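You operate a simulated robot arm through the tools that you are given. There is no shell and no other tool.

You are at the controls of a simulated two-armed robot. One attempt, no reset.

Task
Switch the blue socket off, unplug it, then wipe the oil smear off the supply board.
Fine: free the collar, stand the blue mains plug in its holder, put the yellow pad back; the red socket stays off. What is to be rubbed or washed off counts as gone when no trace of it is left.

The check looks at the end state, three seconds after you hand in, the way a careful person would. Anything else that was tipped, shoved, dropped, spilled or broken makes it a failure.

Robot
Two 7-joint arms with two-finger parallel grippers on one trunk that stands fixed in place. Base frame: the origin is at the foot of the trunk, x ahead of it, y to its left, z up. Lengths are in m, angles in rad, forces in N, time in s.
The left shoulder is at [0.05, 0.158, 1.183], the right one opposite. With the tool pointing down near the work surface each hand reaches from about 0.1 to 0.66 m from the base axis, measured 20 degrees to its own side. Payload 3.91 kg a hand.
The tool frame of a hand sits at the grasp point between the pads (the TCP): z along the fingers, y along the line on which they close. The tips reach 0.03 m beyond it. The gripper opens to 0.11 m. The fingers are 0.02 m wide and 0.01 m thick; the gripper's body (0.048 by 0.112 m) begins 0.055 m behind the TCP.
Orientation is that of the tool frame in the base frame, as [roll, pitch, yaw] about the fixed x, y, z axes, in that order (R = Rz(yaw) Ry(pitch) Rx(roll)). With the fingers straight down and closing along the base's y, the tool's x points along the base's -x, its y along +y and its z along -z.

Tools
- The arms move only by the tool arm_command. It takes "left_plan", "right_plan" or both (then of equal length, played together; a hand with none holds still); each is a list of rows, each an object of numbers (a shift or turn left out is 0, a gripper value left out holds the last): "x", "y", "z": the shift along the tool's x, y, z in mm; "wx", "wy", "wz": the turn, a rotation vector about the tool's x, y, z in rad; "jaw": the closure, from 0 (fully open) to 1 (shut). In form: [{"x": .., "y": .., "z": .., "wx": .., "wy": .., "wz": .., "jaw": ..}, ...]. A call has 1 to 20 rows; each row shifts and turns the commanded pose from where the row before left it, along the tool's axes as they then stand. A row lasts 0.2 s, in which the tool goes at most 0.05 m and 0.15 rad; a call with a longer step from one row to the next is refused whole, and so is a gripper value outside its range. A pose out of reach is approached as far as the arm can. The call stops where the force on the tool passes 50 N (or 10 N more than at its start, if that is more) or the arm is blocked; 0.2 s more then pass. The fingers move at their own pace (about 0.153 m/s each) and stop on an object; they squeeze with about 30 N. The grip force told is the motor's: it shows also when the fingers shut on nothing. Time passes only in rows, and 0.2 s behind the last, so rows that do not move let the fingers close. It gives the time, the measured TCP pose, the force on the tool (base axes), the opening and the grip force at its end, in the units of the frame above (readings bear some noise), with the torque about the TCP (base axes, N m) and any sound that the robot's microphone picked up, and new pictures: "views" is both (left out), scene, wrist or none (wrist: the cameras of the hands that moved).
- Cameras (640 x 400 px; columns grow to the right, rows downward): "scene" is now at [0.1179, 0.0528, 1.3664]; the picture's right is [0.56, -0.83, 0.00], its down [-0.10, -0.07, -0.99] and it looks along [0.82, 0.56, -0.12] (base axes); focal length 214 px, centre (320, 200). "left" rides on the left gripper at [0.072, -0.017, -0.103] in its tool frame; the picture's right is [0.23, 0.97, 0.00], its down [-0.76, 0.18, -0.62] and it looks along [-0.61, 0.14, 0.78] (tool axes); focal length 222 px, centre (320, 200). "right" rides on the right gripper at [0.073, 0.017, -0.103] in its tool frame; the picture's right is [-0.23, 0.97, 0.00], its down [-0.76, -0.18, -0.62] and it looks along [-0.61, -0.14, 0.78] (tool axes); focal length 222 px, centre (320, 200). There is no depth. A picture from a camera that has moved, and an enlarged one, comes with that camera's place and axes in the base frame and with its lens.
- raise_lower(by): slides the trunk up (or, below 0, down) by that many m; the arms and the scene camera ride with it, the base frame stays. It gives what a move gives, with no picture.
- aim_head(pan, tilt): turns the head with the scene camera to pan (to the left, within 1.396 rad either way) and tilt (down, from -0.506 to 1.204), counted from straight ahead of the robot. It gives what a move gives, and a new picture of the scene camera.
- close_up(camera, box): a new picture of the part [left, top, right, bottom] of that camera's present view, enlarged. The clock stands still meanwhile.
- job_done(): hands the job in; it is judged then, once.

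Places have to be worked out from the pictures, the camera data and where the tool is seen. Open the grippers and draw the arms clear of the work before you hand the job in, unless the task says otherwise.

The tools are called after "Emit:" as name(argument=value, ...) on one line, values as JSON. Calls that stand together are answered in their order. arm_command: Moves the arms, as the interface text tells. Its arguments: {"type":"object","properties":{"left_plan":{"type":"array","items":{"type":"object","properties":{"x":{"type":"number"},"y":{"type":"number"},"z":{"type":"number"},"wx":{"type":"number"},"wy":{"type":"number"},"wz":{"type":"number"},"jaw":{"type":"number"}}}},"right_plan":{"type":"array","items":{"type":"object","properties":{"x":{"type":"number"},"y":{"type":"number"},"z":{"type":"number"},"wx":{"type":"number"},"wy":{"type":"number"},"wz":{"type":"number"},"jaw":{"type":"number"}}}},"views":{"type":"string","enum":["both","scene","wrist","none"]}},"required":[]} The other tools are called the same way: raise_lower (by) slides the trunk up or down; aim_head (pan, tilt) turns the head that bears the scene camera; close_up (camera, box) takes an enlarged picture of a part of a camera's view; job_done () hands the job in.

At the start:

```text
t: 0.0
left_tool_pos: [0.2798, 0.4302, 1.3381]
left_tool_rot: [3.141, 0.0, 3.14]
left_contact_force: [-0.3, 0.3, 0.2]
left_moment: [0.01, -0.02, 0.0]
left_finger_gap: 0.1099
left_grasp_force: 0.0
right_tool_pos: [0.2757, 0.0471, 1.338]
right_tool_rot: [3.14, 0.001, 3.139]
right_contact_force: [1.0, -0.2, -0.6]
right_moment: [-0.01, -0.02, -0.05]
right_finger_gap: 0.11
right_grasp_force: 0.1
trunk travel left (down, up): [-0.425, 0.057]
head pan, tilt: [0.6, 0.122]
```

scene: 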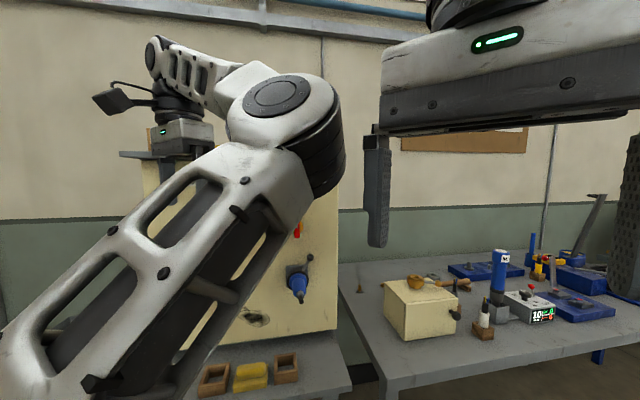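
right: 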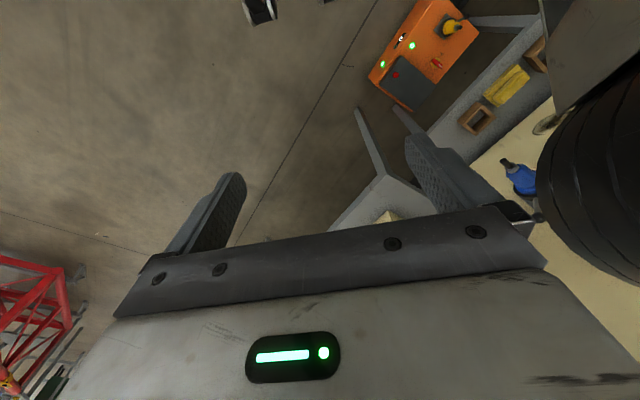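
left: 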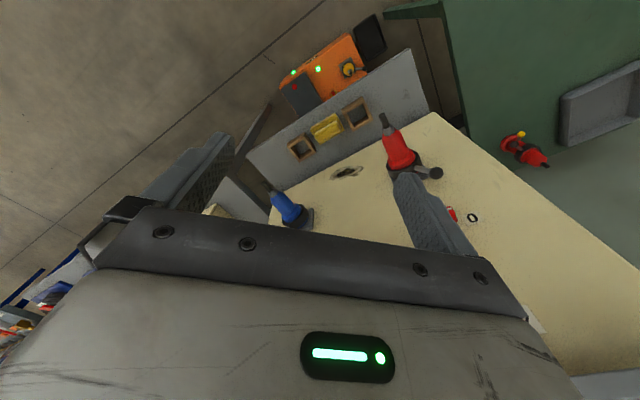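

The arms block much of the scene view. I start by looking closer at what each camera shows of the board.

Emit:
close_up(camera="left", box=[230, 20, 570, 240])

Emit:
close_up(camera="scene", box=[180, 200, 360, 400])

Emit:
close_up(camera="right", box=[330, 0, 640, 230])

```text
1.82 times, centred on (400, 130) of left
camera zoom: at [0.2072, 0.414, 1.4411], right [-0.23, 0.97, 0.0], down [0.76, 0.18, 0.62], along [0.61, 0.14, -0.78], focal length 404 px, centre (174, 327)
```

zoom: 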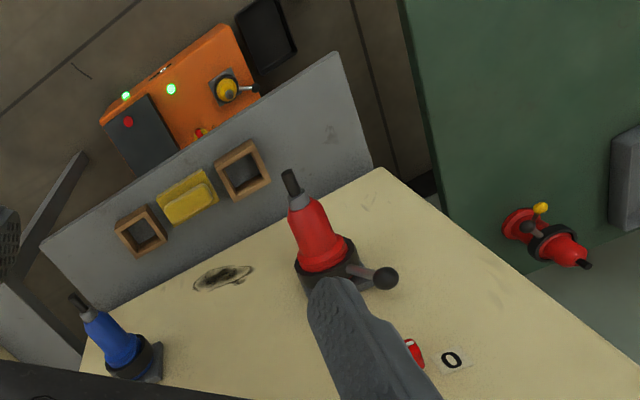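

```text
2.00 times, centred on (270, 300) of scene
camera zoom: at [0.1179, 0.0528, 1.3664], right [0.56, -0.83, 0.0], down [-0.1, -0.07, -0.99], along [0.82, 0.56, -0.12], focal length 429 px, centre (420, 0)
```

zoom: 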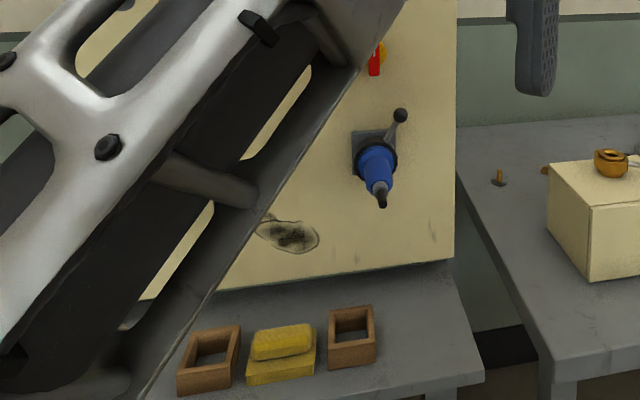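

```text
1.74 times, centred on (485, 115) of right
camera zoom: at [0.2022, 0.062, 1.4429], right [0.23, 0.97, 0.0], down [0.76, -0.18, 0.62], along [0.61, -0.14, -0.78], focal length 386 px, centre (33, 348)
```

zoom: 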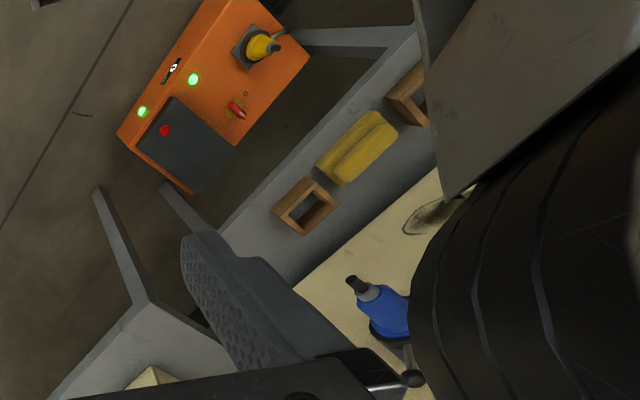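

From two views I judge the blue plug at about (0.54, 0.415, 1.065), the yellow pad at (0.43, 0.48, 0.84) and the smear at (0.50, 0.56, 0.93). I turn the head left to see what room the left arm has.

Emit:
aim_head(pan=1.2, tilt=0.3)

Emit:
aim_head(pan=0.3, tilt=0.5)

```text
t: 1.0
left_tool_pos: [0.2798, 0.4299, 1.338]
left_tool_rot: [3.139, 0.001, -3.141]
left_contact_force: [0.0, -0.1, 0.5]
left_moment: [0.03, -0.01, -0.04]
left_finger_gap: 0.1103
left_grasp_force: 0.0
right_tool_pos: [0.2752, 0.0455, 1.3391]
right_tool_rot: [3.14, 0.0, 3.141]
right_contact_force: [-0.1, -0.2, -0.6]
right_moment: [-0.01, 0.0, -0.01]
right_finger_gap: 0.1103
right_grasp_force: 0.0
trunk travel left (down, up): [-0.425, 0.057]
head pan, tilt: [1.201, 0.3]
camera scene: at [0.0756, 0.0876, 1.3499], right [0.93, -0.36, 0.0], down [-0.11, -0.28, -0.96], along [0.35, 0.89, -0.3], focal length 214 px, centre (320, 200)
```

scene: 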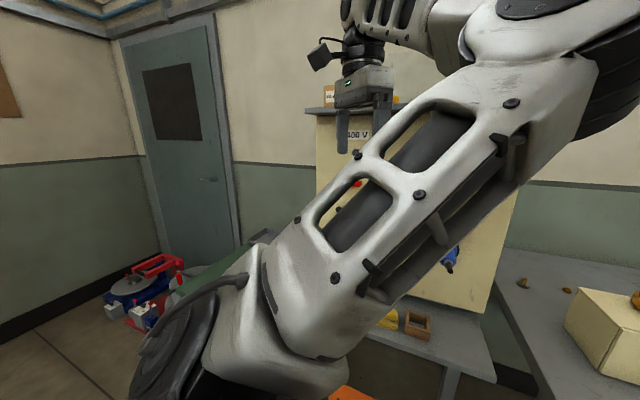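

```text
t: 2.2
left_tool_pos: [0.2806, 0.4315, 1.338]
left_tool_rot: [3.14, 0.0, 3.14]
left_contact_force: [0.2, -0.3, -0.1]
left_moment: [0.0, 0.0, -0.01]
left_finger_gap: 0.1101
left_grasp_force: 0.0
right_tool_pos: [0.277, 0.046, 1.3382]
right_tool_rot: [3.14, -0.001, 3.138]
right_contact_force: [9.5, -2.2, -2.0]
right_moment: [0.11, 0.79, 0.04]
right_finger_gap: 0.1099
right_grasp_force: 0.0
trunk travel left (down, up): [-0.425, 0.057]
head pan, tilt: [0.3, 0.499]
camera scene: at [0.1286, 0.0288, 1.3332], right [0.31, -0.95, 0.0], down [-0.44, -0.14, -0.89], along [0.84, 0.27, -0.46], focal length 214 px, centre (320, 200)
```

scene: 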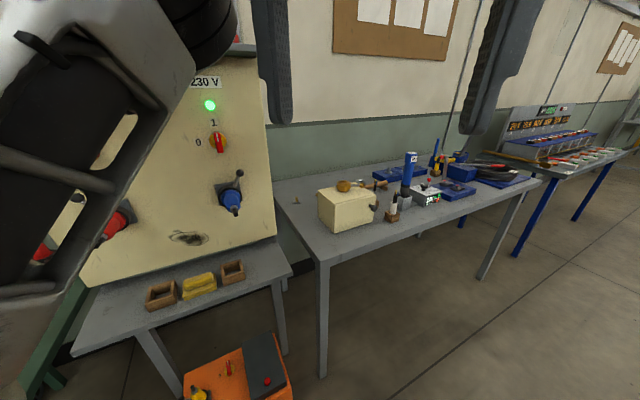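

The right hand reads 9.5 N, so the head probably brushes its gripper. I move the right hand off to the right and the left hand up and to the left, which also clears the view.

Emit:
arm_command(right_plan=[{"x": -30, "y": -10}, {"x": -30, "y": -20}, {"y": -40}, {"y": -45}, {"y": -45}, {"y": -45}, {"y": -45}, {"y": -45}], left_plan=[{"y": 20}, {"y": 30}, {"y": 30}, {"y": 30}, {"y": 30}, {"y": 30}, {"y": 20}, {"y": 10}], views="both")

```text
t: 3.6
left_tool_pos: [0.2762, 0.5887, 1.3433]
left_tool_rot: [-3.12, -0.01, -3.141]
left_contact_force: [-13.3, -23.2, 3.3]
left_moment: [1.81, -0.96, 0.31]
left_finger_gap: 0.108
left_grasp_force: 0.0
right_tool_pos: [0.336, -0.1541, 1.334]
right_tool_rot: [3.141, 0.0, -3.14]
right_contact_force: [0.3, 2.7, -0.5]
right_moment: [-0.13, 0.09, 0.04]
right_finger_gap: 0.1102
right_grasp_force: 0.1
trunk travel left (down, up): [-0.425, 0.057]
head pan, tilt: [0.3, 0.499]
stopped in row 7 (left hand): the force on the tool passed its limit at 67 N (the readings are from after the stop); the commanded pose is now the measured one
camera scene: at [0.1281, 0.0273, 1.3316], right [0.3, -0.96, 0.0], down [-0.46, -0.14, -0.88], along [0.84, 0.26, -0.48], focal length 214 px, centre (320, 200)
camera right: at [0.2628, -0.1381, 1.4386], right [0.23, 0.97, 0.0], down [0.76, -0.18, 0.62], along [0.61, -0.14, -0.78], focal length 222 px, centre (320, 200)
camera left: at [0.2037, 0.5746, 1.4477], right [-0.23, 0.97, -0.02], down [0.77, 0.19, 0.61], along [0.6, 0.12, -0.79], focal length 222 px, centre (320, 200)
```

scene: 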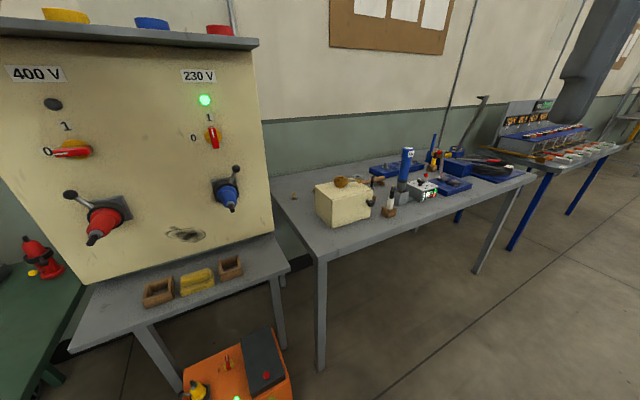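
right: 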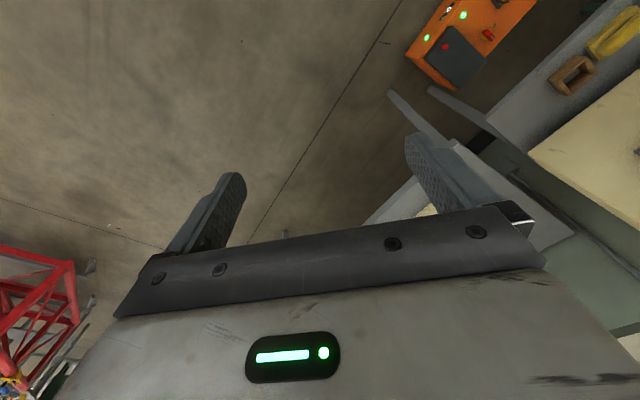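
left: 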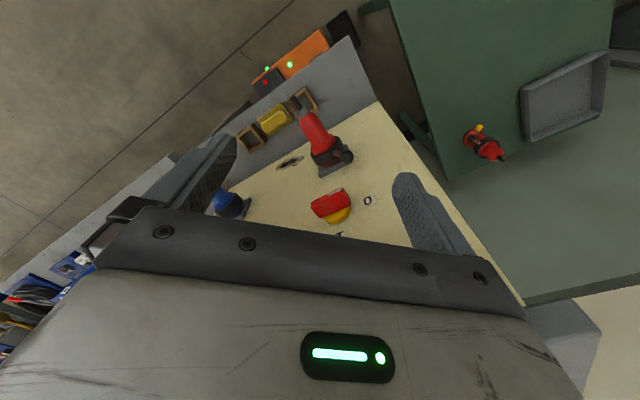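

The left hand bumped the board top. The scene is now clear, and I can see the blue switch (230 V, standing at 1 with a green lamp), the blue plug with its collar lever and the smear. I back the left hand off the board.

Emit:
arm_command(left_plan=[{"x": 15, "y": -15}, {"x": 30, "y": -30}, {"x": 30, "y": -20}, {"x": 30}, {"x": 20}], views="both")

```text
t: 4.8
left_tool_pos: [0.1527, 0.5262, 1.3435]
left_tool_rot: [-3.122, -0.003, 3.137]
left_contact_force: [0.0, 0.6, 0.1]
left_moment: [0.01, -0.03, -0.01]
left_finger_gap: 0.11
left_grasp_force: 0.0
right_tool_pos: [0.3368, -0.1553, 1.3345]
right_tool_rot: [-3.14, 0.002, -3.141]
right_contact_force: [0.2, -0.1, 0.4]
right_moment: [-0.01, -0.02, 0.02]
right_finger_gap: 0.1101
right_grasp_force: 0.2
trunk travel left (down, up): [-0.425, 0.057]
head pan, tilt: [0.3, 0.499]
camera scene: at [0.1285, 0.0275, 1.3315], right [0.3, -0.96, 0.0], down [-0.46, -0.14, -0.88], along [0.84, 0.26, -0.48], focal length 214 px, centre (320, 200)
camera left: at [0.0808, 0.5112, 1.4474], right [-0.22, 0.97, -0.02], down [0.77, 0.19, 0.62], along [0.6, 0.12, -0.79], focal length 222 px, centre (320, 200)
```

scene: 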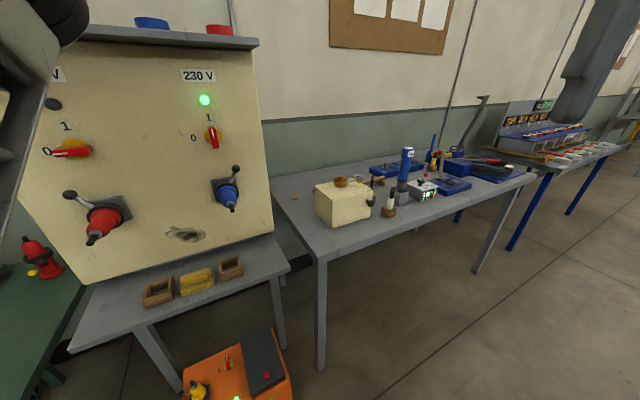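
left: 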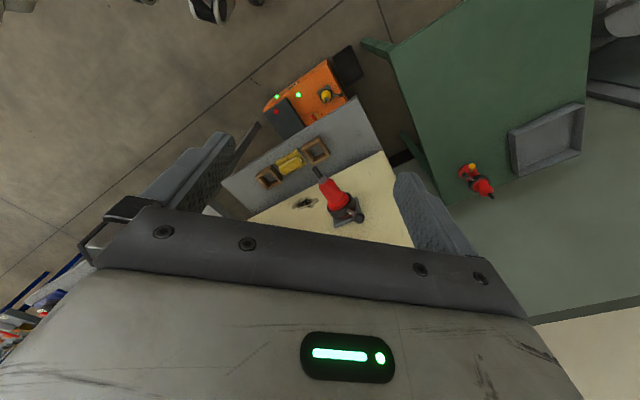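

I pan the head straight at the board and take close looks.

Emit:
aim_head(pan=0.7, tilt=0.55)

Emit:
close_up(camera="scene", box=[200, 80, 440, 230])

Emit:
close_up(camera="scene", box=[200, 200, 440, 350])

```text
t: 5.7
left_tool_pos: [0.1538, 0.5257, 1.343]
left_tool_rot: [-3.122, -0.004, 3.137]
left_contact_force: [0.4, 0.1, -0.2]
left_moment: [0.0, -0.03, -0.01]
left_finger_gap: 0.1101
left_grasp_force: 0.1
right_tool_pos: [0.3378, -0.1544, 1.3346]
right_tool_rot: [3.141, -0.002, 3.141]
right_contact_force: [-0.2, 0.1, -0.5]
right_moment: [-0.01, 0.01, 0.03]
right_finger_gap: 0.1099
right_grasp_force: 0.1
trunk travel left (down, up): [-0.425, 0.057]
head pan, tilt: [0.7, 0.55]
camera scene: at [0.1105, 0.0584, 1.3269], right [0.64, -0.77, 0.0], down [-0.4, -0.34, -0.85], along [0.65, 0.55, -0.52], focal length 214 px, centre (320, 200)
```

scene: 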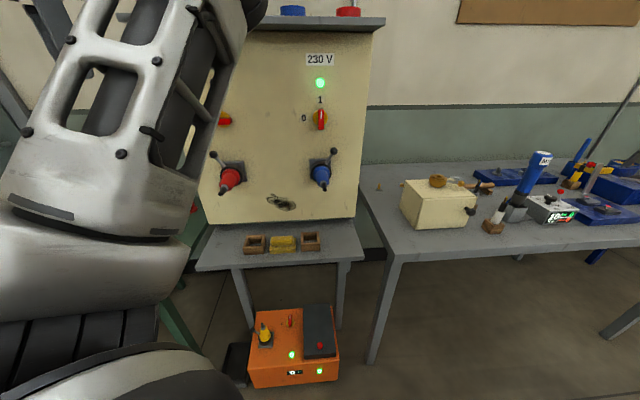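

```text
2.67 times, centred on (320, 155) of scene
camera zoom: at [0.1105, 0.0584, 1.3269], right [0.64, -0.77, 0.0], down [-0.4, -0.34, -0.85], along [0.65, 0.55, -0.52], focal length 572 px, centre (320, 320)
```

zoom: 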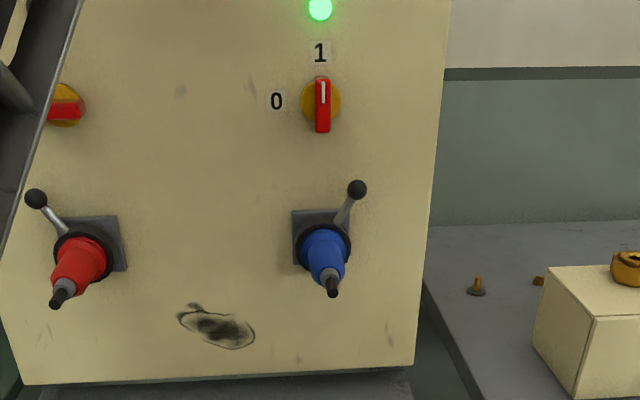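

```text
2.67 times, centred on (320, 275) of scene
camera zoom: at [0.1105, 0.0584, 1.3269], right [0.64, -0.77, 0.0], down [-0.4, -0.34, -0.85], along [0.65, 0.55, -0.52], focal length 572 px, centre (320, 0)
```

zoom: 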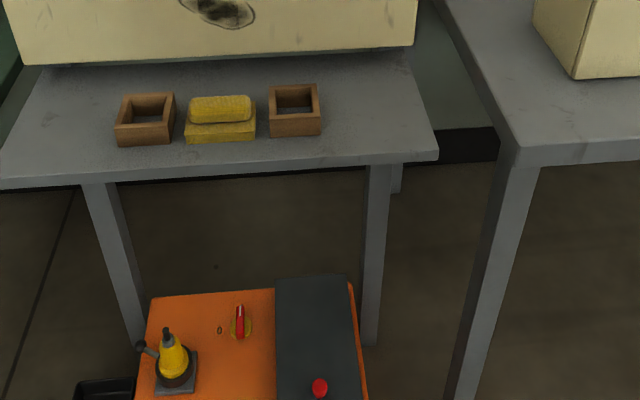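

Looking along the tool, the switch must turn from 1 (up) to 0 (left), which is counter-clockwise. The board normal points roughly along (0.72, 0.69, 0), with the switch near (0.61, 0.48, 1.20) and the blue socket near (0.61, 0.48, 1.04). I bring the left hand in front of the board and tip it from down to forward.

Emit:
arm_command(left_plan=[{"x": -33, "y": -28, "z": 11}, {"x": -33, "y": -28, "z": 11}, {"x": -33, "y": -28, "z": 11}, {"x": -33, "y": -28, "z": 11}, {"x": -33, "y": -28, "z": 11}, {"x": -33, "y": -28, "z": 11}, {"x": -33, "y": -28, "z": 11}, {"x": -33, "y": -28, "z": 11}, {"wy": -0.143}, {"wy": -0.143}, {"wy": -0.143}, {"wy": -0.143}, {"wy": -0.143}, {"wy": -0.143}, {"wy": -0.143}, {"wy": -0.143}, {"wy": -0.143}, {"wy": -0.143}, {"wy": -0.143}], views="both")

```text
t: 9.7
left_tool_pos: [0.4041, 0.3925, 1.2463]
left_tool_rot: [-1.667, 1.551, -1.668]
left_contact_force: [0.3, 0.5, -0.9]
left_moment: [-0.03, -0.01, -0.01]
left_finger_gap: 0.11
left_grasp_force: 0.1
left hand out of reach, approached as far as the arm can: row 6, 7, 8, 9, 11, 13, 14, 15, 17, 19
right_tool_pos: [0.3384, -0.1545, 1.3339]
right_tool_rot: [-3.14, 0.0, 3.141]
right_contact_force: [0.4, -0.1, -0.4]
right_moment: [0.0, 0.0, -0.03]
right_finger_gap: 0.11
right_grasp_force: 0.0
trunk travel left (down, up): [-0.425, 0.057]
head pan, tilt: [0.7, 0.55]
camera scene: at [0.1107, 0.0586, 1.3269], right [0.64, -0.76, 0.0], down [-0.4, -0.34, -0.85], along [0.65, 0.55, -0.52], focal length 214 px, centre (320, 200)
camera left: at [0.3007, 0.3738, 1.1752], right [0.0, 0.97, -0.25], down [-0.62, 0.19, 0.76], along [0.78, 0.15, 0.6], focal length 222 px, centre (320, 200)
```

scene: 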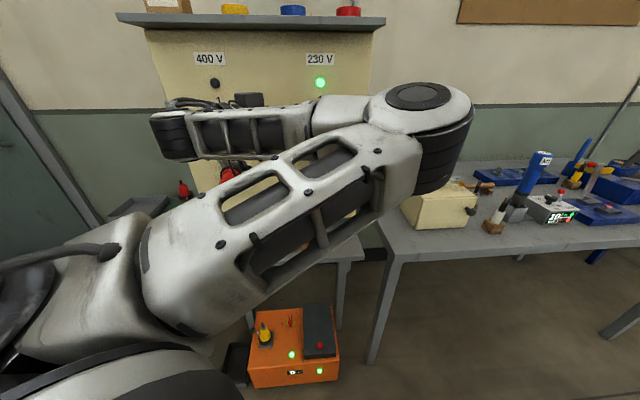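
left: 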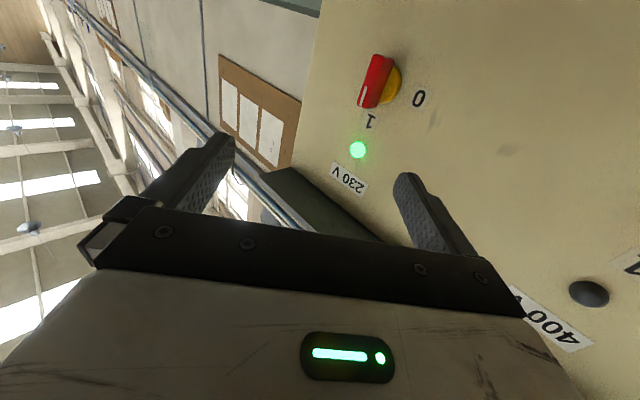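

The hand now points forward at (0.40, 0.39, 1.25). I yaw it left to face the board and bring it up in front of the blue switch.

Emit:
arm_command(left_plan=[{"x": 8, "y": -9, "z": 20, "wx": -0.15}, {"x": 8, "y": -9, "z": 20, "wx": -0.15}, {"x": 8, "y": -9, "z": 20, "wx": -0.15}, {"x": 8, "y": -9, "z": 20, "wx": -0.15}, {"x": 8, "y": -9, "z": 20, "wx": -0.15}], views="both")

```text
t: 10.9
left_tool_pos: [0.4702, 0.4539, 1.2558]
left_tool_rot: [-2.497, 1.551, -1.749]
left_contact_force: [0.7, 0.5, -0.3]
left_moment: [0.0, 0.02, 0.03]
left_finger_gap: 0.1101
left_grasp_force: 0.0
left hand out of reach, approached as far as the arm can: row 1, 2, 3
right_tool_pos: [0.3364, -0.1544, 1.3345]
right_tool_rot: [3.141, 0.0, -3.141]
right_contact_force: [-0.2, -0.1, -0.5]
right_moment: [0.04, -0.04, 0.03]
right_finger_gap: 0.1099
right_grasp_force: 0.1
trunk travel left (down, up): [-0.425, 0.057]
head pan, tilt: [0.7, 0.55]
camera scene: at [0.1105, 0.0586, 1.3269], right [0.64, -0.76, 0.0], down [-0.4, -0.34, -0.85], along [0.65, 0.55, -0.52], focal length 214 px, centre (320, 200)
camera left: at [0.405, 0.3691, 1.1856], right [-0.66, 0.71, -0.24], down [-0.58, -0.28, 0.77], along [0.48, 0.65, 0.59], focal length 222 px, centre (320, 200)
```

scene: 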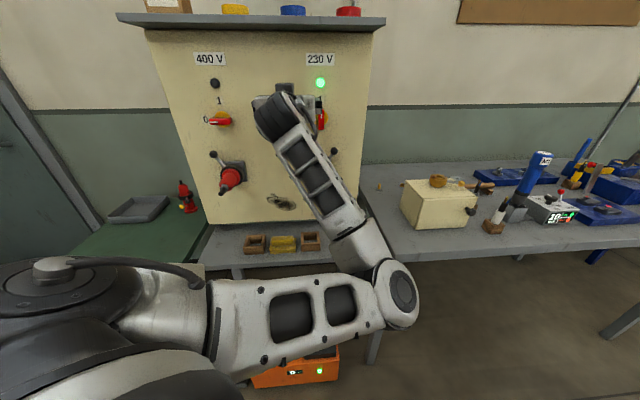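
left: 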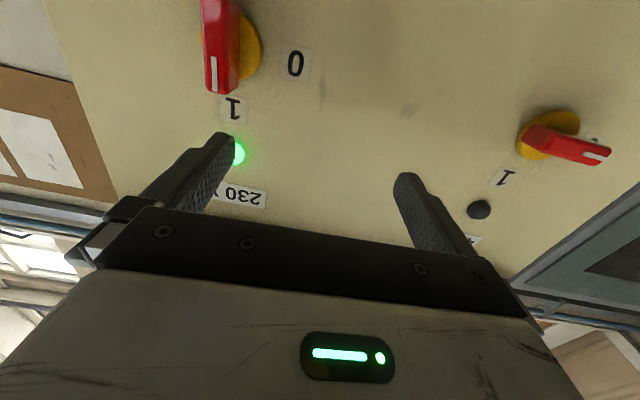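

By triangulation the switch bar is near (0.57, 0.444, 1.21), and the board normal is about (0.735, 0.678), almost the tool's axis already. I shift the hand sideways and down to line up with the bar, then look.

Emit:
arm_command(left_plan=[{"z": -15}, {"y": -25, "x": 15}, {"y": -25, "x": 15}, {"y": -25, "x": 15}], views="both")

Emit:
close_up(camera="scene", box=[200, 40, 400, 165])

```text
t: 11.9
left_tool_pos: [0.5091, 0.3903, 1.2144]
left_tool_rot: [-2.38, 1.56, -1.618]
left_contact_force: [0.7, 0.0, -0.1]
left_moment: [0.02, -0.01, -0.02]
left_finger_gap: 0.1101
left_grasp_force: 0.1
right_tool_pos: [0.3377, -0.1545, 1.3331]
right_tool_rot: [-3.141, 0.0, 3.141]
right_contact_force: [-0.1, 0.2, 0.2]
right_moment: [0.02, 0.04, 0.02]
right_finger_gap: 0.1101
right_grasp_force: 0.1
trunk travel left (down, up): [-0.425, 0.057]
head pan, tilt: [0.7, 0.55]
camera scene: at [0.1106, 0.0583, 1.3269], right [0.64, -0.76, 0.0], down [-0.4, -0.34, -0.85], along [0.65, 0.55, -0.52], focal length 214 px, centre (320, 200)
camera left: at [0.4455, 0.3067, 1.1427], right [-0.67, 0.7, -0.23], down [-0.57, -0.29, 0.76], along [0.47, 0.65, 0.6], focal length 222 px, centre (320, 200)
```

scene: 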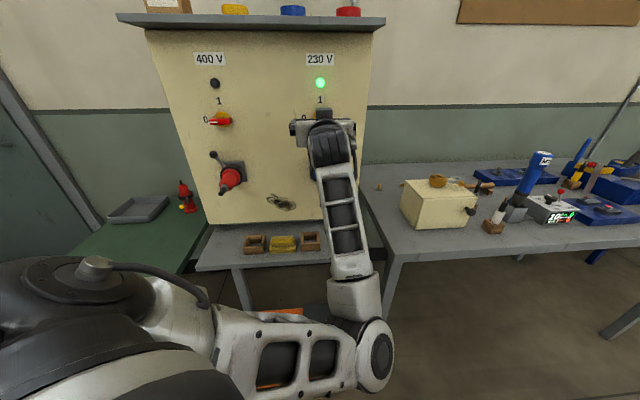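
left: 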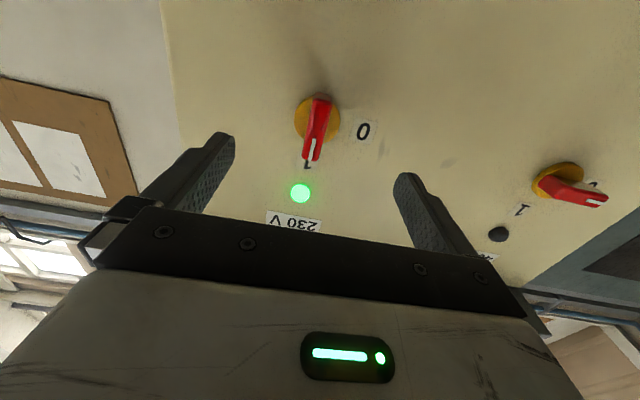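

```text
3.20 times, centred on (300, 102) of scene
camera zoom: at [0.1106, 0.0583, 1.3269], right [0.64, -0.76, 0.0], down [-0.4, -0.34, -0.85], along [0.65, 0.55, -0.52], focal length 686 px, centre (384, 512)
```

zoom: 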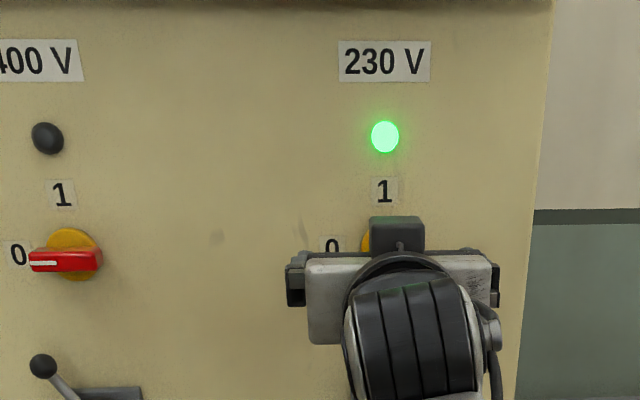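

The knob disc triangulates to (0.594, 0.466, 1.212), laterally and vertically in line with the TCP (0.509, 0.390, 1.214). I go forward 62 mm and close on the bar.

Emit:
arm_command(left_plan=[{"z": 21}, {"z": 21}, {"z": 20}, {}, {"jaw": 1.0}, {}, {}, {}], views="both")

Emit:
close_up(camera="left", box=[200, 80, 440, 230])

```text
t: 13.7
left_tool_pos: [0.5566, 0.4306, 1.2101]
left_tool_rot: [-2.519, 1.551, -1.773]
left_contact_force: [-3.4, 4.4, -1.3]
left_moment: [-0.15, 0.13, 1.22]
left_finger_gap: 0.0164
left_grasp_force: 45.6
right_tool_pos: [0.336, -0.1542, 1.3341]
right_tool_rot: [-3.141, 0.002, 3.141]
right_contact_force: [0.1, 0.9, 0.6]
right_moment: [0.0, -0.02, 0.0]
right_finger_gap: 0.11
right_grasp_force: 0.0
trunk travel left (down, up): [-0.425, 0.057]
head pan, tilt: [0.7, 0.55]
camera scene: at [0.1101, 0.0591, 1.3269], right [0.64, -0.76, 0.0], down [-0.4, -0.34, -0.85], along [0.65, 0.55, -0.52], focal length 214 px, centre (320, 200)
camera left: at [0.4912, 0.3458, 1.1394], right [-0.66, 0.71, -0.24], down [-0.57, -0.28, 0.77], along [0.48, 0.65, 0.59], focal length 222 px, centre (320, 200)
```

scene: 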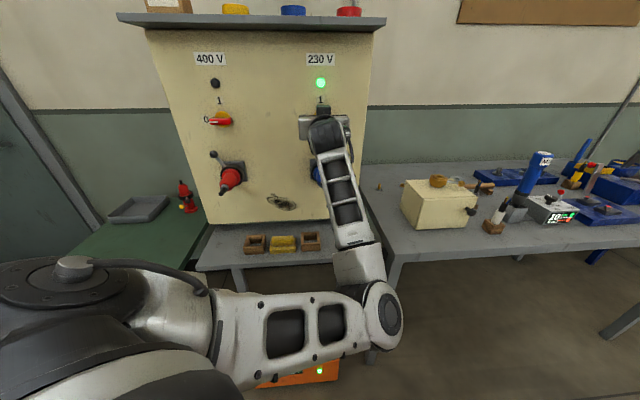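
left: 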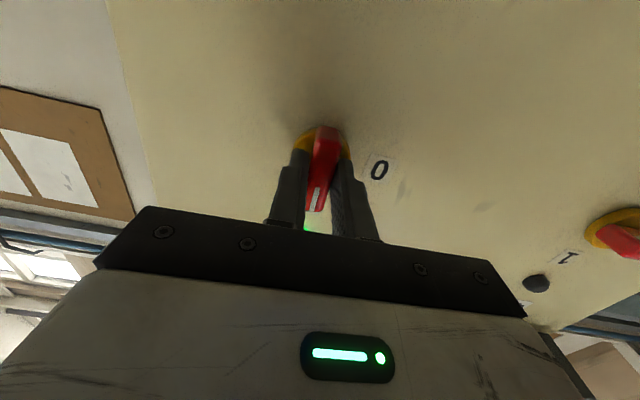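

```text
2.67 times, centred on (320, 155) of left
camera zoom: at [0.4912, 0.3458, 1.1394], right [-0.66, 0.71, -0.24], down [-0.57, -0.28, 0.77], along [0.48, 0.65, 0.59], focal length 592 px, centre (320, 320)
```

zoom: 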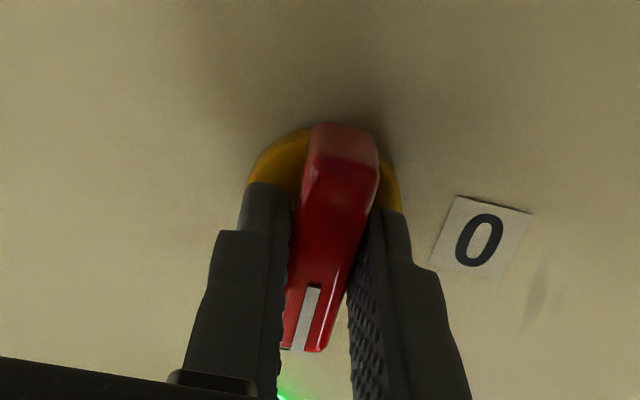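

The bar is held (gap 16 mm). I turn about the tool's axis in the negative direction, which is counter-clockwise seen from the front, halfway first.

Emit:
arm_command(left_plan=[{"wz": -0.12}, {"wz": -0.12}, {"wz": -0.12}, {"wz": -0.12}, {"wz": -0.12}, {"wz": -0.12}], views="both")

```text
t: 14.5
left_tool_pos: [0.5565, 0.4329, 1.2132]
left_tool_rot: [-1.661, 1.232, -0.952]
left_contact_force: [-18.6, -37.7, -5.6]
left_moment: [-0.85, 0.83, 1.11]
left_finger_gap: 0.0173
left_grasp_force: 45.1
left hand out of reach, approached as far as the arm can: row 2, 3
right_tool_pos: [0.3333, -0.1588, 1.3344]
right_tool_rot: [3.136, 0.003, 3.142]
right_contact_force: [0.6, 0.1, 0.0]
right_moment: [0.0, -0.01, 0.03]
right_finger_gap: 0.1101
right_grasp_force: 0.0
trunk travel left (down, up): [-0.425, 0.057]
head pan, tilt: [0.7, 0.55]
stopped in row 3 (left hand): the force on the tool passed its limit at 84 N (the readings are from after the stop); the commanded pose is now the measured one
camera scene: at [0.1073, 0.0535, 1.3274], right [0.64, -0.76, 0.0], down [-0.4, -0.33, -0.86], along [0.65, 0.55, -0.52], focal length 214 px, centre (320, 200)
camera left: at [0.5019, 0.334, 1.1529], right [-0.56, 0.63, -0.54], down [-0.73, -0.07, 0.68], along [0.39, 0.77, 0.5], focal length 222 px, centre (320, 200)
```

scene: 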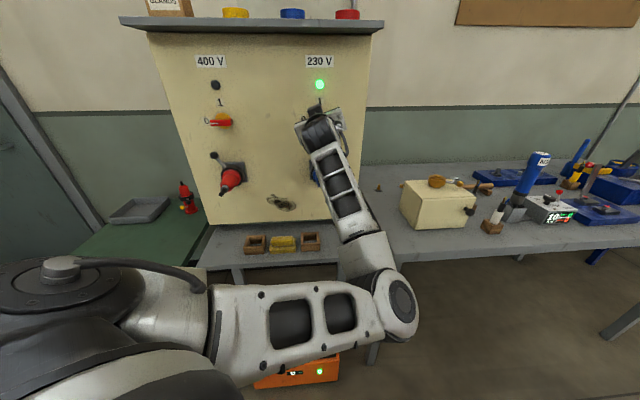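
left: 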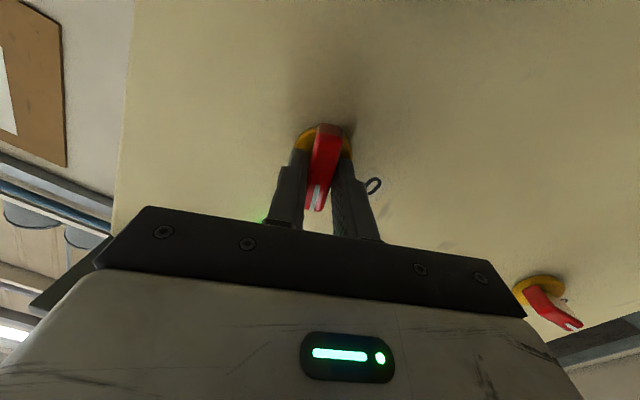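

The knob turned about 0.3 rad the right way, then the wrist reached its limit. I let go, back off and look at the bar. Then I'll try the flipped grasp (hand rolled +180°), which gives more turning room.

Emit:
arm_command(left_plan=[{"jaw": 0.3}, {}, {"jaw": 0.3}, {"z": -20}, {"z": -25}, {"z": -25}], views="both")

Emit:
close_up(camera="left", box=[200, 60, 520, 260])

```text
t: 14.8
left_tool_pos: [0.5657, 0.4191, 1.2193]
left_tool_rot: [-1.642, 1.225, -0.965]
left_contact_force: [-7.4, -56.7, -4.0]
left_moment: [-0.47, 0.0, 0.22]
left_finger_gap: 0.0587
left_grasp_force: 0.1
right_tool_pos: [0.3358, -0.1632, 1.3339]
right_tool_rot: [3.134, 0.002, -3.141]
right_contact_force: [-0.2, -0.1, -0.2]
right_moment: [-0.01, 0.0, 0.0]
right_finger_gap: 0.1099
right_grasp_force: 0.1
trunk travel left (down, up): [-0.425, 0.057]
head pan, tilt: [0.7, 0.55]
stopped in row 1 (left hand): the force on the tool passed its limit at 62 N (the readings are from after the stop); the commanded pose is now the measured one
camera scene: at [0.1091, 0.05, 1.3275], right [0.64, -0.77, -0.01], down [-0.4, -0.33, -0.86], along [0.65, 0.55, -0.52], focal length 214 px, centre (320, 200)
camera left: at [0.5088, 0.3227, 1.1582], right [-0.53, 0.65, -0.54], down [-0.74, -0.05, 0.67], along [0.41, 0.76, 0.5], focal length 222 px, centre (320, 200)
```

scene: 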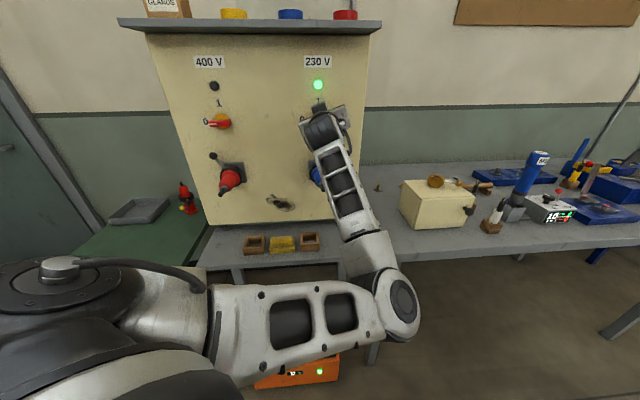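
left: 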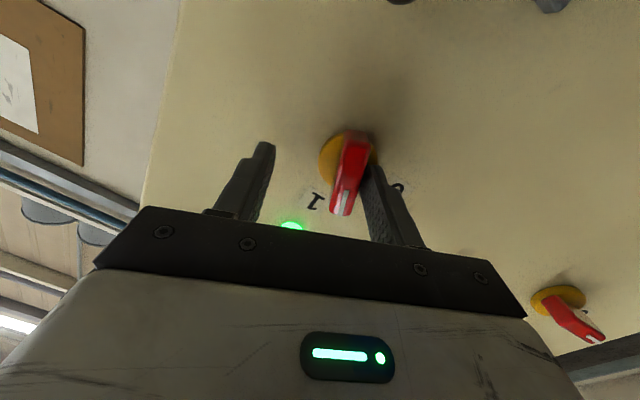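

```text
2.00 times, centred on (360, 160) of left
camera zoom: at [0.5088, 0.3227, 1.1582], right [-0.53, 0.65, -0.54], down [-0.74, -0.05, 0.67], along [0.41, 0.76, 0.5], focal length 444 px, centre (240, 280)
```

zoom: 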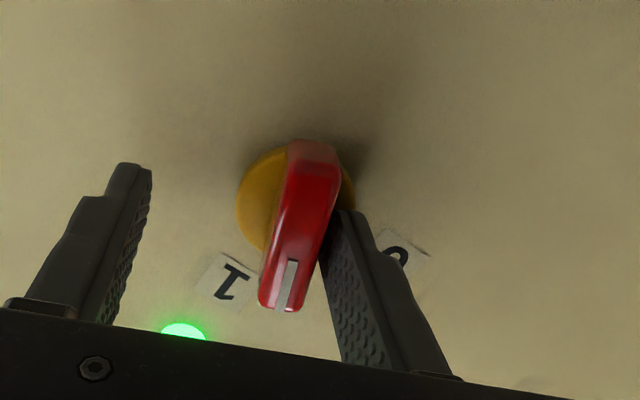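

A 57 N force remains, pushing the tool off the board and to the right. I back straight out a little and watch the force.

Emit:
arm_command(left_plan=[{"z": -10}, {"z": -15}, {"z": -20}], views="both")

```text
t: 15.6
left_tool_pos: [0.5329, 0.4317, 1.2158]
left_tool_rot: [-1.656, 1.226, -0.963]
left_contact_force: [-0.4, -0.6, 0.4]
left_moment: [-0.01, 0.03, -0.01]
left_finger_gap: 0.077
left_grasp_force: 0.0
left hand out of reach, approached as far as the arm can: row 1, 2, 3
right_tool_pos: [0.337, -0.1548, 1.3348]
right_tool_rot: [3.139, -0.001, -3.14]
right_contact_force: [0.4, 0.0, 0.5]
right_moment: [0.02, 0.01, 0.01]
right_finger_gap: 0.1101
right_grasp_force: 0.0
trunk travel left (down, up): [-0.425, 0.057]
head pan, tilt: [0.7, 0.55]
camera scene: at [0.1102, 0.058, 1.327], right [0.64, -0.76, 0.0], down [-0.4, -0.34, -0.85], along [0.65, 0.55, -0.52], focal length 214 px, centre (320, 200)
camera left: at [0.476, 0.3334, 1.1558], right [-0.55, 0.64, -0.54], down [-0.74, -0.06, 0.68], along [0.4, 0.77, 0.5], focal length 222 px, centre (320, 200)
```

scene: 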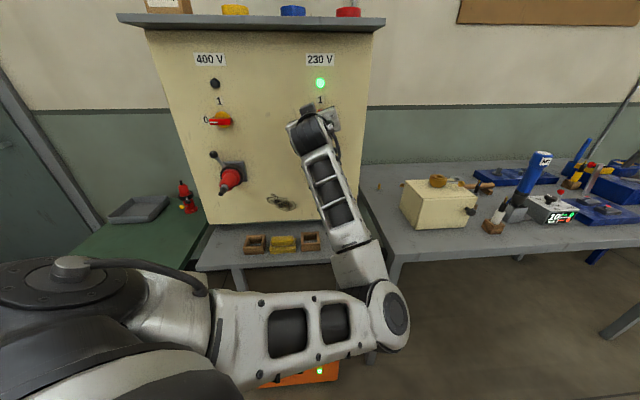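
left: 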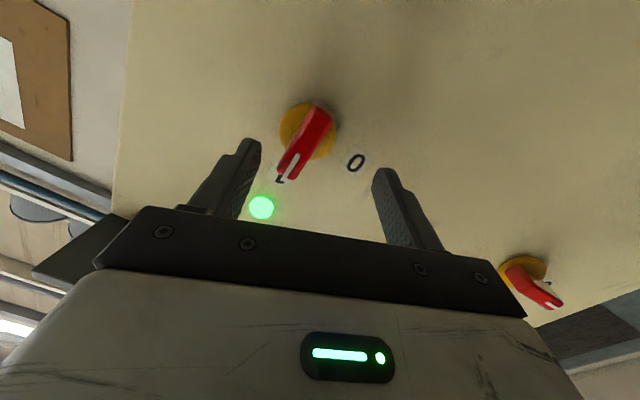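

The knob sprang back to 1, so it has a detent. The wrist limit lies in this roll direction, so I back off and roll the other way to see how far it reaches.

Emit:
arm_command(left_plan=[{"z": -10, "wz": 0.15, "jaw": 0.0}, {"z": -10, "wz": 0.15}, {"z": -10, "wz": 0.15}, {"wz": 0.15}, {"wz": 0.15}, {"wz": 0.15}, {"wz": 0.15}, {"wz": 0.15}, {"wz": 0.15}, {"wz": 0.15}, {"wz": 0.15}, {"wz": 0.15}], views="both")

```text
t: 18.2
left_tool_pos: [0.5103, 0.4123, 1.2173]
left_tool_rot: [1.602, 0.114, 2.264]
left_contact_force: [0.8, 0.0, 0.0]
left_moment: [0.01, 0.01, -0.01]
left_finger_gap: 0.1096
left_grasp_force: 0.1
right_tool_pos: [0.3357, -0.1546, 1.3326]
right_tool_rot: [3.141, 0.0, 3.141]
right_contact_force: [-0.6, -0.6, -0.6]
right_moment: [0.02, 0.01, -0.01]
right_finger_gap: 0.1099
right_grasp_force: 0.1
trunk travel left (down, up): [-0.425, 0.057]
head pan, tilt: [0.7, 0.55]
camera scene: at [0.1104, 0.0584, 1.3269], right [0.64, -0.76, 0.0], down [-0.4, -0.34, -0.85], along [0.65, 0.55, -0.52], focal length 214 px, centre (320, 200)
camera left: at [0.3843, 0.4007, 1.1951], right [-0.19, 0.28, 0.94], down [-0.01, -0.96, 0.28], along [0.98, 0.05, 0.19], focal length 222 px, centre (320, 200)
```

scene: 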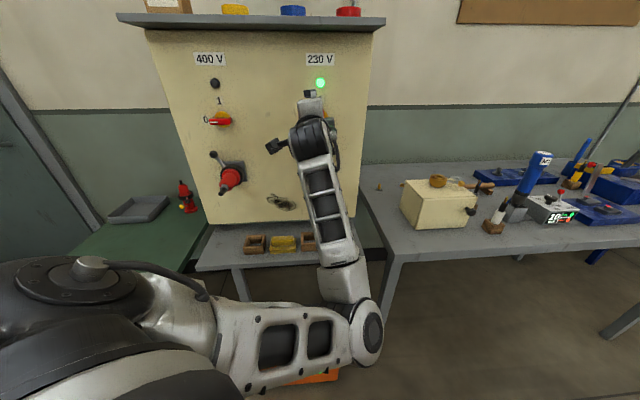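
left: 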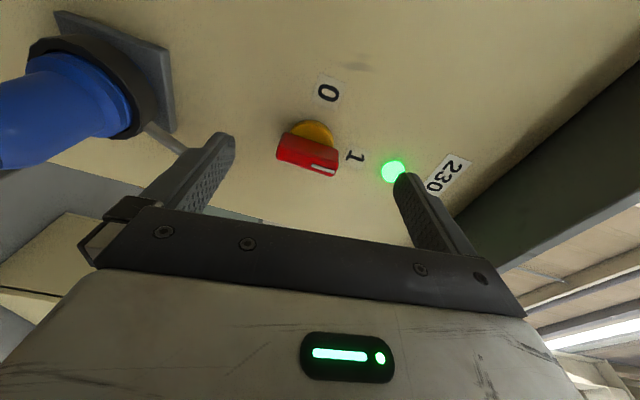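

That direction is free. I continue to a full 180° roll, so the fingers straddle the bar with the camera above.

Emit:
arm_command(left_plan=[{"wz": 0.15}, {"wz": 0.15}, {"wz": 0.15}, {"wz": 0.15}, {"wz": 0.15}, {"wz": 0.15}, {"wz": 0.15}, {"wz": 0.15}, {"wz": 0.15}, {"wz": 0.13}], views="both")

```text
t: 20.4
left_tool_pos: [0.5098, 0.4127, 1.2168]
left_tool_rot: [1.718, -1.362, 2.113]
left_contact_force: [0.0, -0.1, 0.4]
left_moment: [-0.04, 0.0, -0.01]
left_finger_gap: 0.11
left_grasp_force: 0.1
right_tool_pos: [0.3358, -0.1545, 1.3345]
right_tool_rot: [-3.141, 0.002, 3.141]
right_contact_force: [0.3, -0.8, -0.5]
right_moment: [0.01, 0.03, 0.01]
right_finger_gap: 0.1099
right_grasp_force: 0.1
trunk travel left (down, up): [-0.425, 0.057]
head pan, tilt: [0.7, 0.55]
camera scene: at [0.1104, 0.0585, 1.3269], right [0.64, -0.76, 0.0], down [-0.4, -0.34, -0.85], along [0.65, 0.55, -0.52], focal length 214 px, centre (320, 200)
camera left: at [0.4113, 0.3727, 1.2865], right [0.59, -0.69, 0.42], down [-0.29, -0.66, -0.69], along [0.76, 0.28, -0.59], focal length 222 px, centre (320, 200)
```

scene: 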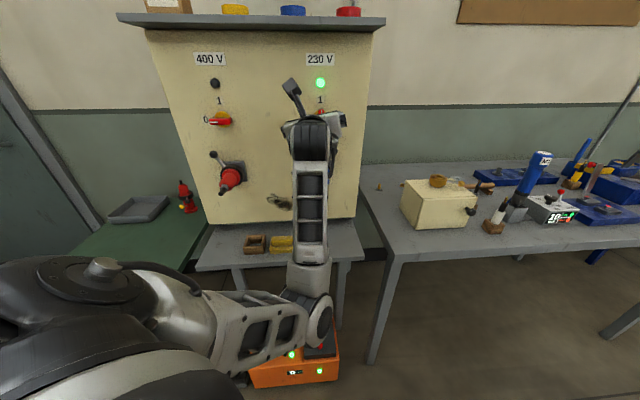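
left: 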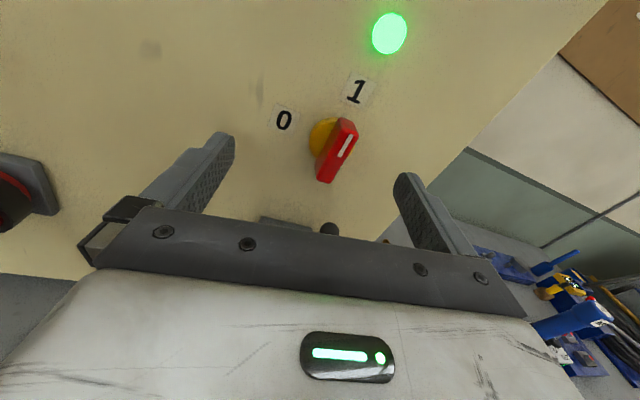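

This flipped pose gives a clear view. I level the roll, align the axis with the board normal and centre on the knob.

Emit:
arm_command(left_plan=[{"wz": 0.105, "z": -5}, {"wz": 0.105}, {"wx": 0.055, "wy": 0.03}, {"y": 18, "x": -5}, {}], views="wrist")

```text
t: 21.6
left_tool_pos: [0.5188, 0.397, 1.2118]
left_tool_rot: [-1.398, -1.567, -1.0]
left_contact_force: [-0.1, -0.5, -0.3]
left_moment: [-0.02, 0.02, 0.02]
left_finger_gap: 0.1098
left_grasp_force: 0.0
right_tool_pos: [0.3376, -0.1544, 1.334]
right_tool_rot: [3.141, 0.0, 3.141]
right_contact_force: [0.6, -0.1, 0.3]
right_moment: [-0.03, 0.02, 0.01]
right_finger_gap: 0.1104
right_grasp_force: 0.1
trunk travel left (down, up): [-0.425, 0.057]
head pan, tilt: [0.7, 0.55]
camera left: at [0.4297, 0.3388, 1.2843], right [0.66, -0.72, 0.22], down [-0.34, -0.55, -0.76], along [0.67, 0.43, -0.61], focal length 222 px, centre (320, 200)
```

left: 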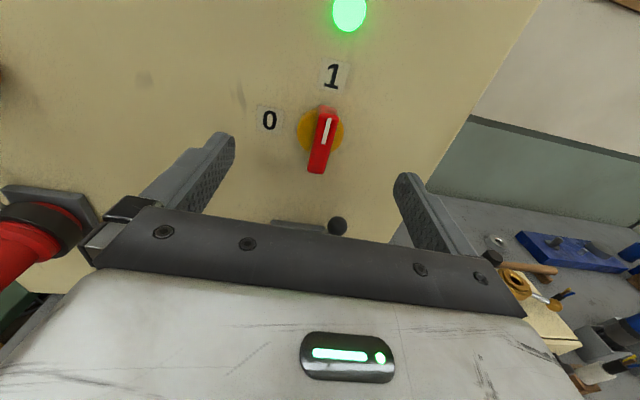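

The axis is well aligned. I go forward 51 mm, close on the bar and turn it counter-clockwise about 45° to test.

Emit:
arm_command(left_plan=[{"z": 17}, {"z": 17}, {"z": 17}, {}, {"jaw": 1.0}, {}, {}, {}, {"wz": -0.12}, {"wz": -0.12}, {"wz": -0.12}, {"wz": -0.12}, {"wz": -0.12}, {"wz": -0.12}], views="wrist")

```text
t: 24.6
left_tool_pos: [0.5535, 0.429, 1.2117]
left_tool_rot: [1.569, -0.851, 2.317]
left_contact_force: [-16.5, -17.7, -13.0]
left_moment: [-0.1, 0.17, 1.31]
left_finger_gap: 0.0165
left_grasp_force: 45.4
right_tool_pos: [0.3359, -0.1572, 1.334]
right_tool_rot: [3.139, 0.001, -3.14]
right_contact_force: [0.0, 1.0, 0.2]
right_moment: [-0.03, -0.01, -0.04]
right_finger_gap: 0.11
right_grasp_force: 0.1
trunk travel left (down, up): [-0.425, 0.057]
head pan, tilt: [0.7, 0.55]
camera left: at [0.4365, 0.404, 1.2547], right [0.4, -0.43, 0.81], down [-0.03, -0.89, -0.46], along [0.92, 0.16, -0.36], focal length 222 px, centre (320, 200)
```

left: 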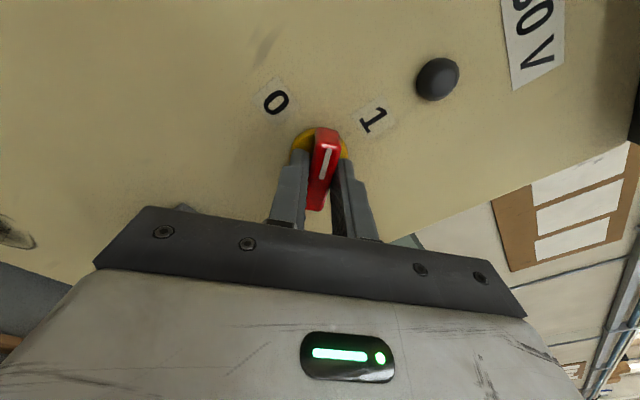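

The lamp has gone dark at about 45°. I complete the turn to 0.

Emit:
arm_command(left_plan=[{"wz": -0.12}, {"wz": -0.12}, {"wz": -0.12}, {"wz": -0.12}, {"wz": -0.12}, {"wz": -0.12}, {"wz": -0.12}], views="wrist")

```text
t: 26.2
left_tool_pos: [0.5547, 0.4324, 1.2099]
left_tool_rot: [1.579, -0.012, 2.314]
left_contact_force: [-22.5, -17.2, -25.1]
left_moment: [0.22, -0.14, -0.43]
left_finger_gap: 0.016
left_grasp_force: 45.2
right_tool_pos: [0.3357, -0.1544, 1.3337]
right_tool_rot: [3.14, 0.001, 3.141]
right_contact_force: [1.1, 0.2, -0.4]
right_moment: [0.0, 0.01, 0.03]
right_finger_gap: 0.1101
right_grasp_force: 0.1
trunk travel left (down, up): [-0.425, 0.057]
head pan, tilt: [0.7, 0.55]
camera left: at [0.428, 0.4146, 1.1946], right [-0.14, 0.16, 0.98], down [0.06, -0.98, 0.17], along [0.99, 0.08, 0.13], focal length 222 px, centre (320, 200)
```

left: 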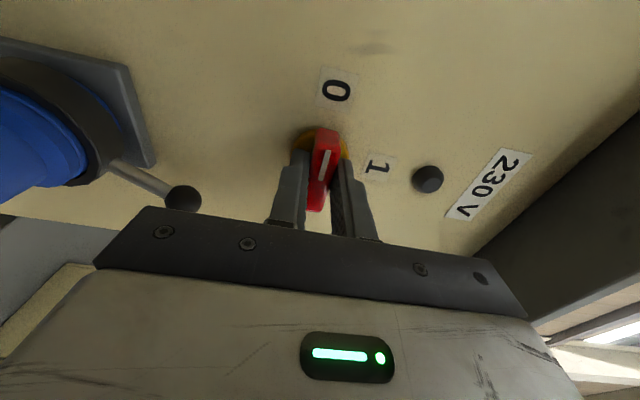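

The indicator points at 0 and the lamp is out. I open and back out to confirm that it holds.

Emit:
arm_command(left_plan=[{"jaw": 0.3}, {}, {"z": -15}, {"z": -25}, {"z": -30}, {"z": -20}], views="both")

```text
t: 27.6
left_tool_pos: [0.4887, 0.3712, 1.2098]
left_tool_rot: [1.568, -0.017, 2.32]
left_contact_force: [0.7, -0.8, 0.8]
left_moment: [-0.02, -0.02, 0.01]
left_finger_gap: 0.0772
left_grasp_force: 0.1
right_tool_pos: [0.338, -0.1549, 1.3329]
right_tool_rot: [-3.141, 0.0, 3.141]
right_contact_force: [0.4, -1.2, 1.3]
right_moment: [-0.01, -0.01, 0.0]
right_finger_gap: 0.1101
right_grasp_force: 0.2
trunk travel left (down, up): [-0.425, 0.057]
head pan, tilt: [0.7, 0.55]
camera scene: at [0.1103, 0.0583, 1.3269], right [0.64, -0.76, 0.0], down [-0.4, -0.34, -0.85], along [0.65, 0.55, -0.52], focal length 214 px, centre (320, 200)
camera left: at [0.3622, 0.3541, 1.1942], right [-0.15, 0.15, 0.98], down [0.06, -0.98, 0.16], along [0.99, 0.09, 0.13], focal length 222 px, centre (320, 200)
```

scene: 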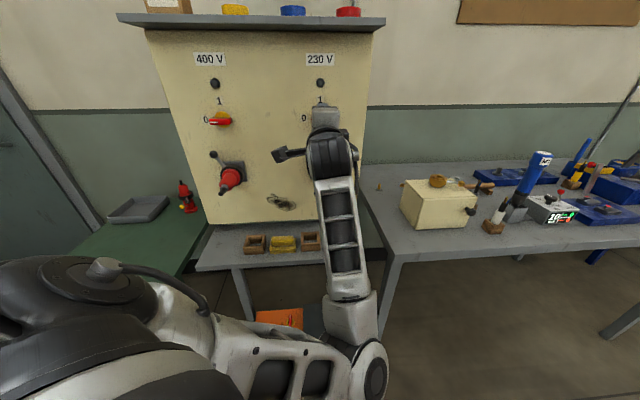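
left: 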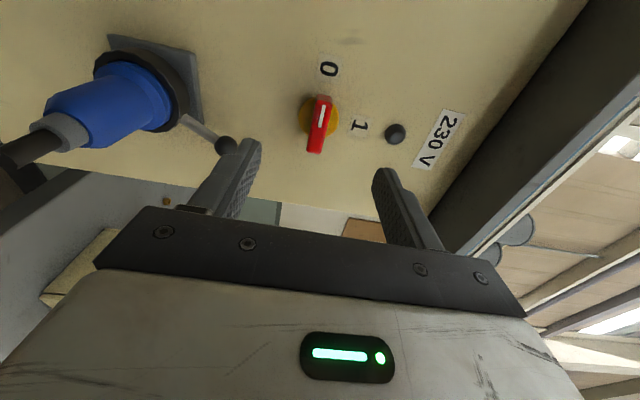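

The switch is off and stays. Now I study the blue collar and its lever.

Emit:
close_up(camera="left", box=[0, 20, 256, 180])

Emit:
close_up(camera="scene", box=[180, 130, 310, 220])

```text
2.50 times, centred on (128, 100) of left
camera zoom: at [0.3622, 0.3541, 1.1942], right [-0.15, 0.15, 0.98], down [0.06, -0.98, 0.16], along [0.99, 0.09, 0.13], focal length 555 px, centre (800, 450)
```

zoom: 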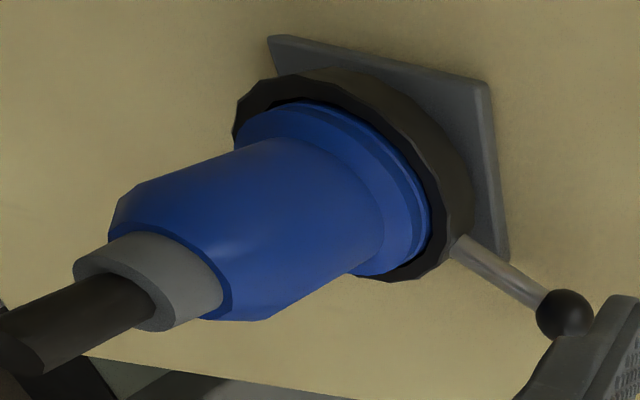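

```text
4.44 times, centred on (245, 175) of scene
camera zoom: at [0.1103, 0.0583, 1.3269], right [0.64, -0.76, 0.0], down [-0.4, -0.34, -0.85], along [0.65, 0.55, -0.52], focal length 953 px, centre (653, 311)
```

zoom: 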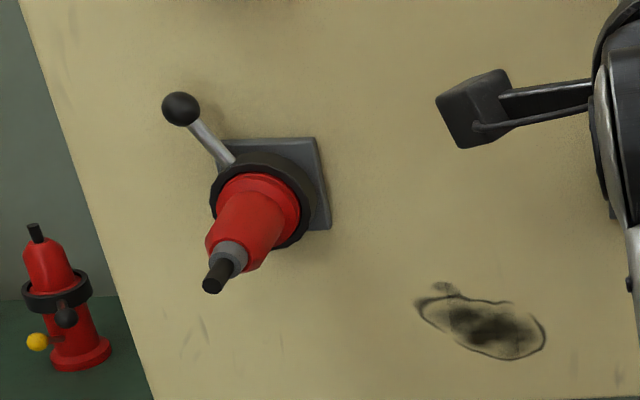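

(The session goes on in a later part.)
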